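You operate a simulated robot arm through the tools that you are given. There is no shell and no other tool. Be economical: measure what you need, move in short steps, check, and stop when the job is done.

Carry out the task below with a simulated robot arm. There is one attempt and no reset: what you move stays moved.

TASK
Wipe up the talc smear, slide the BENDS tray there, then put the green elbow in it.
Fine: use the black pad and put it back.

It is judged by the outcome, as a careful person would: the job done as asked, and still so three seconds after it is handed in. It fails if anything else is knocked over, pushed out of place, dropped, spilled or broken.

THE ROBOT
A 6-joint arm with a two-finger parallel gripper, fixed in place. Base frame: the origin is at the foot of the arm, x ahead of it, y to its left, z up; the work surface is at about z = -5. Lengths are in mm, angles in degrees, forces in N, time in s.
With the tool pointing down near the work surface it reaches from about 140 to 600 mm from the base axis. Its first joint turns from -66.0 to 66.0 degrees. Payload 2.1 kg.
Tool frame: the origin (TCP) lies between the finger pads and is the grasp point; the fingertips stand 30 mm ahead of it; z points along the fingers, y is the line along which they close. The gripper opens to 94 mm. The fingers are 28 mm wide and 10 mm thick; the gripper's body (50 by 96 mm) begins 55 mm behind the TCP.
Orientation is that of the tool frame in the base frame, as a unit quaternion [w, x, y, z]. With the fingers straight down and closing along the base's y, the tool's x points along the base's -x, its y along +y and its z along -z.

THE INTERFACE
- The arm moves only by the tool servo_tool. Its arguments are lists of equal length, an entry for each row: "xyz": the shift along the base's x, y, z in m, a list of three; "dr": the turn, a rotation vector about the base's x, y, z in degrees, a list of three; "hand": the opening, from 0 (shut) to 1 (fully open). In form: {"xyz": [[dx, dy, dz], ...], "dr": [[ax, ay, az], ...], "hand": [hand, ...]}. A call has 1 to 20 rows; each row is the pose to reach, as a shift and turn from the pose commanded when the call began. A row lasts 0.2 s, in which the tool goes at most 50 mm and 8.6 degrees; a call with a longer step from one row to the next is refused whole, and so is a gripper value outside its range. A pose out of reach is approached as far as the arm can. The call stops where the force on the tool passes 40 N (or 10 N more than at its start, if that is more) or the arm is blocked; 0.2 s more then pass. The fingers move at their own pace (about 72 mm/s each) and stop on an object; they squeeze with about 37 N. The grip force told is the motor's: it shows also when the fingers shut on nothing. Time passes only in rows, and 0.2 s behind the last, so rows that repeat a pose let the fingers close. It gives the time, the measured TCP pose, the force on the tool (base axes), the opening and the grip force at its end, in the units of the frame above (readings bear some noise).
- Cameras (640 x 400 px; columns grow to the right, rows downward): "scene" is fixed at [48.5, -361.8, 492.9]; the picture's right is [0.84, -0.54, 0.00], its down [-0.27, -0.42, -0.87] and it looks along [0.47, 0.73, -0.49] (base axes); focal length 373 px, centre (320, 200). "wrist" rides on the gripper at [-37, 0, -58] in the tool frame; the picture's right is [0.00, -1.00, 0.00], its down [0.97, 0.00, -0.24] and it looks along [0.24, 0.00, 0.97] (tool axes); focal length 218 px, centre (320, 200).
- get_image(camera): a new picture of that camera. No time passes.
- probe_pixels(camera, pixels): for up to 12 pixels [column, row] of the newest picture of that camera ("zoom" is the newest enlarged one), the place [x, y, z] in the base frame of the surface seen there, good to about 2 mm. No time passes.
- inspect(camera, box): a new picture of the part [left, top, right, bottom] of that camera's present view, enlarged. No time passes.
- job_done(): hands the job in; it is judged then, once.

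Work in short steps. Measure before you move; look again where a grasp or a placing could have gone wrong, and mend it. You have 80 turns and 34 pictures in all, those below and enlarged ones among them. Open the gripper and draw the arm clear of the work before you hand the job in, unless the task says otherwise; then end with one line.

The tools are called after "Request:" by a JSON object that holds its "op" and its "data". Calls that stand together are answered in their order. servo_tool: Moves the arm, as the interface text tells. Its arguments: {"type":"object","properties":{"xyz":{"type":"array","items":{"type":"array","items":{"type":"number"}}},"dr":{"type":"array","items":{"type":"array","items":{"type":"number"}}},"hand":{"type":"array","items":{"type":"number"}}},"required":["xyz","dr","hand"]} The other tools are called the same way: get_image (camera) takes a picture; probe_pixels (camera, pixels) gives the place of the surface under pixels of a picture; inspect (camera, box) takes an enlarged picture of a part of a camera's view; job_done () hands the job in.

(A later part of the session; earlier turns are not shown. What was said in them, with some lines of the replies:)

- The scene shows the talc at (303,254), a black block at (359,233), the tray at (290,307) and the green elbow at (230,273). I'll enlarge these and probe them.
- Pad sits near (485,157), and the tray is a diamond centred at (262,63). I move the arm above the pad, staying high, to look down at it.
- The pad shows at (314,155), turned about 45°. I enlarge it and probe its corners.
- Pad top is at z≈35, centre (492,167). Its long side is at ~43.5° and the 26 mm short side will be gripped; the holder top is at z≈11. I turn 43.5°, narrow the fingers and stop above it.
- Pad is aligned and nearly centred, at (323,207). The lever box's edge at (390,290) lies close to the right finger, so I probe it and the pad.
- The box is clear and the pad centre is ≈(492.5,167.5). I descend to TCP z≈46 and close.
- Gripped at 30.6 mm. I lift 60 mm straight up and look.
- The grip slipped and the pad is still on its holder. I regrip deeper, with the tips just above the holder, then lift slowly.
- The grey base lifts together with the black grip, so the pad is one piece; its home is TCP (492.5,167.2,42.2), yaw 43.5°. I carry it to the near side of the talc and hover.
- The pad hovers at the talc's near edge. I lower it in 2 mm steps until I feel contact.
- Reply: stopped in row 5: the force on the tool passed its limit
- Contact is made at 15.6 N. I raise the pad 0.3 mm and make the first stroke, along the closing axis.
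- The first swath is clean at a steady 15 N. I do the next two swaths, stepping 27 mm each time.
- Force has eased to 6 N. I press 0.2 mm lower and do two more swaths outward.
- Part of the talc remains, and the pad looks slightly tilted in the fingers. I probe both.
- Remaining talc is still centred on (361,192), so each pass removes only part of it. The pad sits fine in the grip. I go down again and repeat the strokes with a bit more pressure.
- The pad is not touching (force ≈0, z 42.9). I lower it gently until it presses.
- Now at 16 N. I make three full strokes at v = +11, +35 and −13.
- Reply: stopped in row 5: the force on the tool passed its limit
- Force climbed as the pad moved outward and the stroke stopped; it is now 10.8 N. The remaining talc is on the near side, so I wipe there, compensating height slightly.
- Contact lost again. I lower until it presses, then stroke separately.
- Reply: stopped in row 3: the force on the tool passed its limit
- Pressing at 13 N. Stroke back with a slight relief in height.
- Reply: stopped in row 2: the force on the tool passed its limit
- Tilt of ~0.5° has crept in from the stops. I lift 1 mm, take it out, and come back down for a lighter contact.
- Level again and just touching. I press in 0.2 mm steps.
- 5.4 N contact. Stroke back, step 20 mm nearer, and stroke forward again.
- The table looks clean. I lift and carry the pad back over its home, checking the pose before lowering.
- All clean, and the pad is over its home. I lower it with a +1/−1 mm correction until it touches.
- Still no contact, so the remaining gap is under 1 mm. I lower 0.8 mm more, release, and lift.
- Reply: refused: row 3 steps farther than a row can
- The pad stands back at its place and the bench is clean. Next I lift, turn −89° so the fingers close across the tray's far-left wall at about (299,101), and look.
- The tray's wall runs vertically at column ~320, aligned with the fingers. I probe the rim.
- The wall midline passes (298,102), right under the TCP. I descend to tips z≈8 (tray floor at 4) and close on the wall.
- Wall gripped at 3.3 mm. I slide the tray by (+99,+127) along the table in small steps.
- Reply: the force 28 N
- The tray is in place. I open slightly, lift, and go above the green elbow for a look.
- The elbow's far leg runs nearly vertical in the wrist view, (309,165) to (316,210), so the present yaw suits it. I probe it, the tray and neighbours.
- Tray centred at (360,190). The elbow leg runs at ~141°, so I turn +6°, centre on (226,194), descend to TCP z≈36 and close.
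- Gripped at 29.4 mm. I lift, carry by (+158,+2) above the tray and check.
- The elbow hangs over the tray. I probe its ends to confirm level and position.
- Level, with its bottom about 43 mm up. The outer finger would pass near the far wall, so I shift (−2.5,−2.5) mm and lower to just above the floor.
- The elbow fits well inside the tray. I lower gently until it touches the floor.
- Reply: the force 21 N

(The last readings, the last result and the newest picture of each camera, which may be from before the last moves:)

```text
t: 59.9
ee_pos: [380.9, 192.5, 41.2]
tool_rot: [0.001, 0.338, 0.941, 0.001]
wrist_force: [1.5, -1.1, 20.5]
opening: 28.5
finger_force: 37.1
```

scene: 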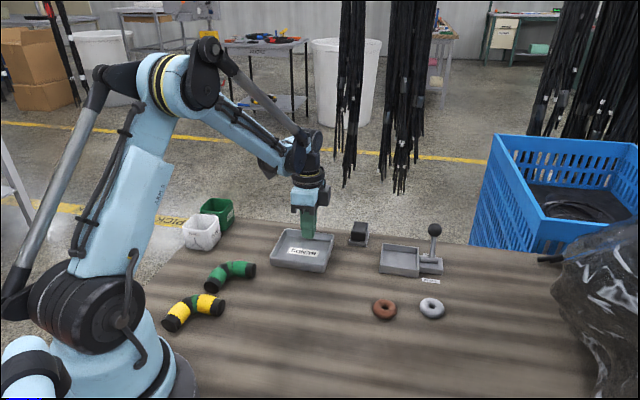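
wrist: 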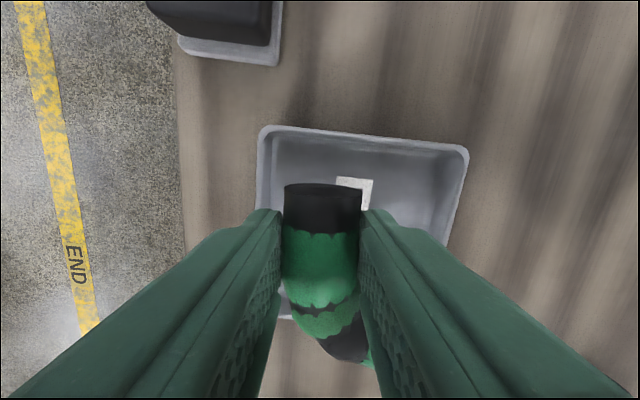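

Touching at 20 N. I ease up 0.3 mm, open the fingers only a little so they miss the wall, then lift straight out and withdraw.

Request:
{"op": "servo_tool", "data": {"xyz": [[0, 0, 0.0003], [0, 0, 0.0003], [0, 0, 0.0003], [0, 0, 0.0003], [0, 0, 0.01], [0, 0, 0.03], [0, 0, 0.06], [0, 0, 0.1], [0, 0, 0.14], [-0.04, -0.02, 0.16], [-0.08, -0.04, 0.18], [-0.08, -0.04, 0.18]], "dr": [[0, 0, 0], [0, 0, 0], [0, 0, 0], [0, 0, 0], [0, 0, 0], [0, 0, 0], [0, 0, 0], [0, 0, 0], [0, 0, 0], [0, 0, 0], [0, 0, 0], [0, 0, 0]], "hand": [0, 0.35, 0.35, 0.35, 0.35, 0.35, 0.35, 0.35, 0.7, 0.7, 0.7, 0.7]}}

Request:
{"op": "get_image", "data": {"camera": "scene"}}

Request:
{"op": "get_image", "data": {"camera": "wrist"}}

```text
t: 62.5
ee_pos: [299.8, 151.5, 220.7]
tool_rot: [0.0, 0.338, 0.941, 0.001]
wrist_force: [1.0, 0.2, 0.8]
opening: 65.9
finger_force: 0.0
```

```text
8 pictures are left
```

scene: 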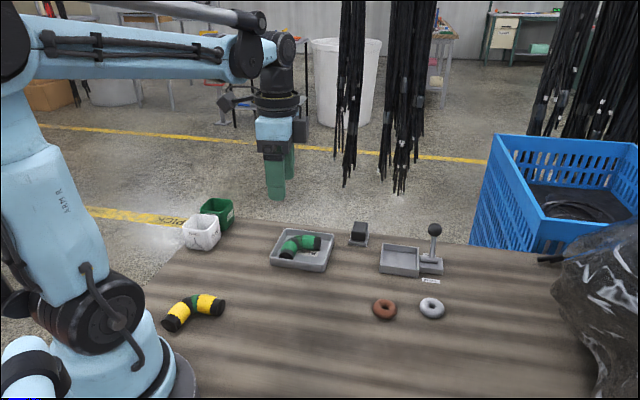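

```text
7 pictures are left
```

wrist: 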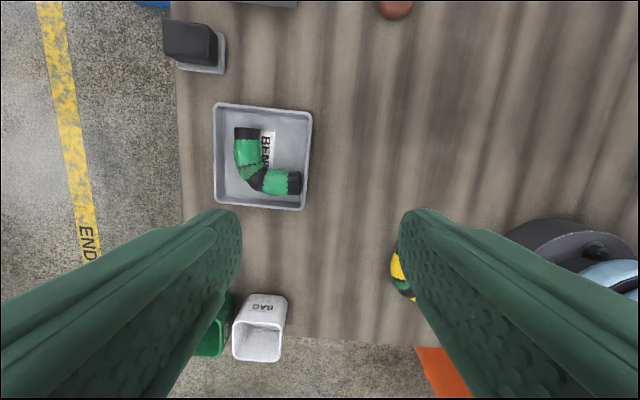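

The elbow lies in the tray, the pad is at its original spot (359,233), the bench is clean and the arm is clear. I hand in.

Request:
{"op": "job_done", "data": {}}

```text
The job is handed in.
```

The talc is wiped up, the BENDS tray sits where the smear was with the green elbow in it, and the black pad is back in its place.
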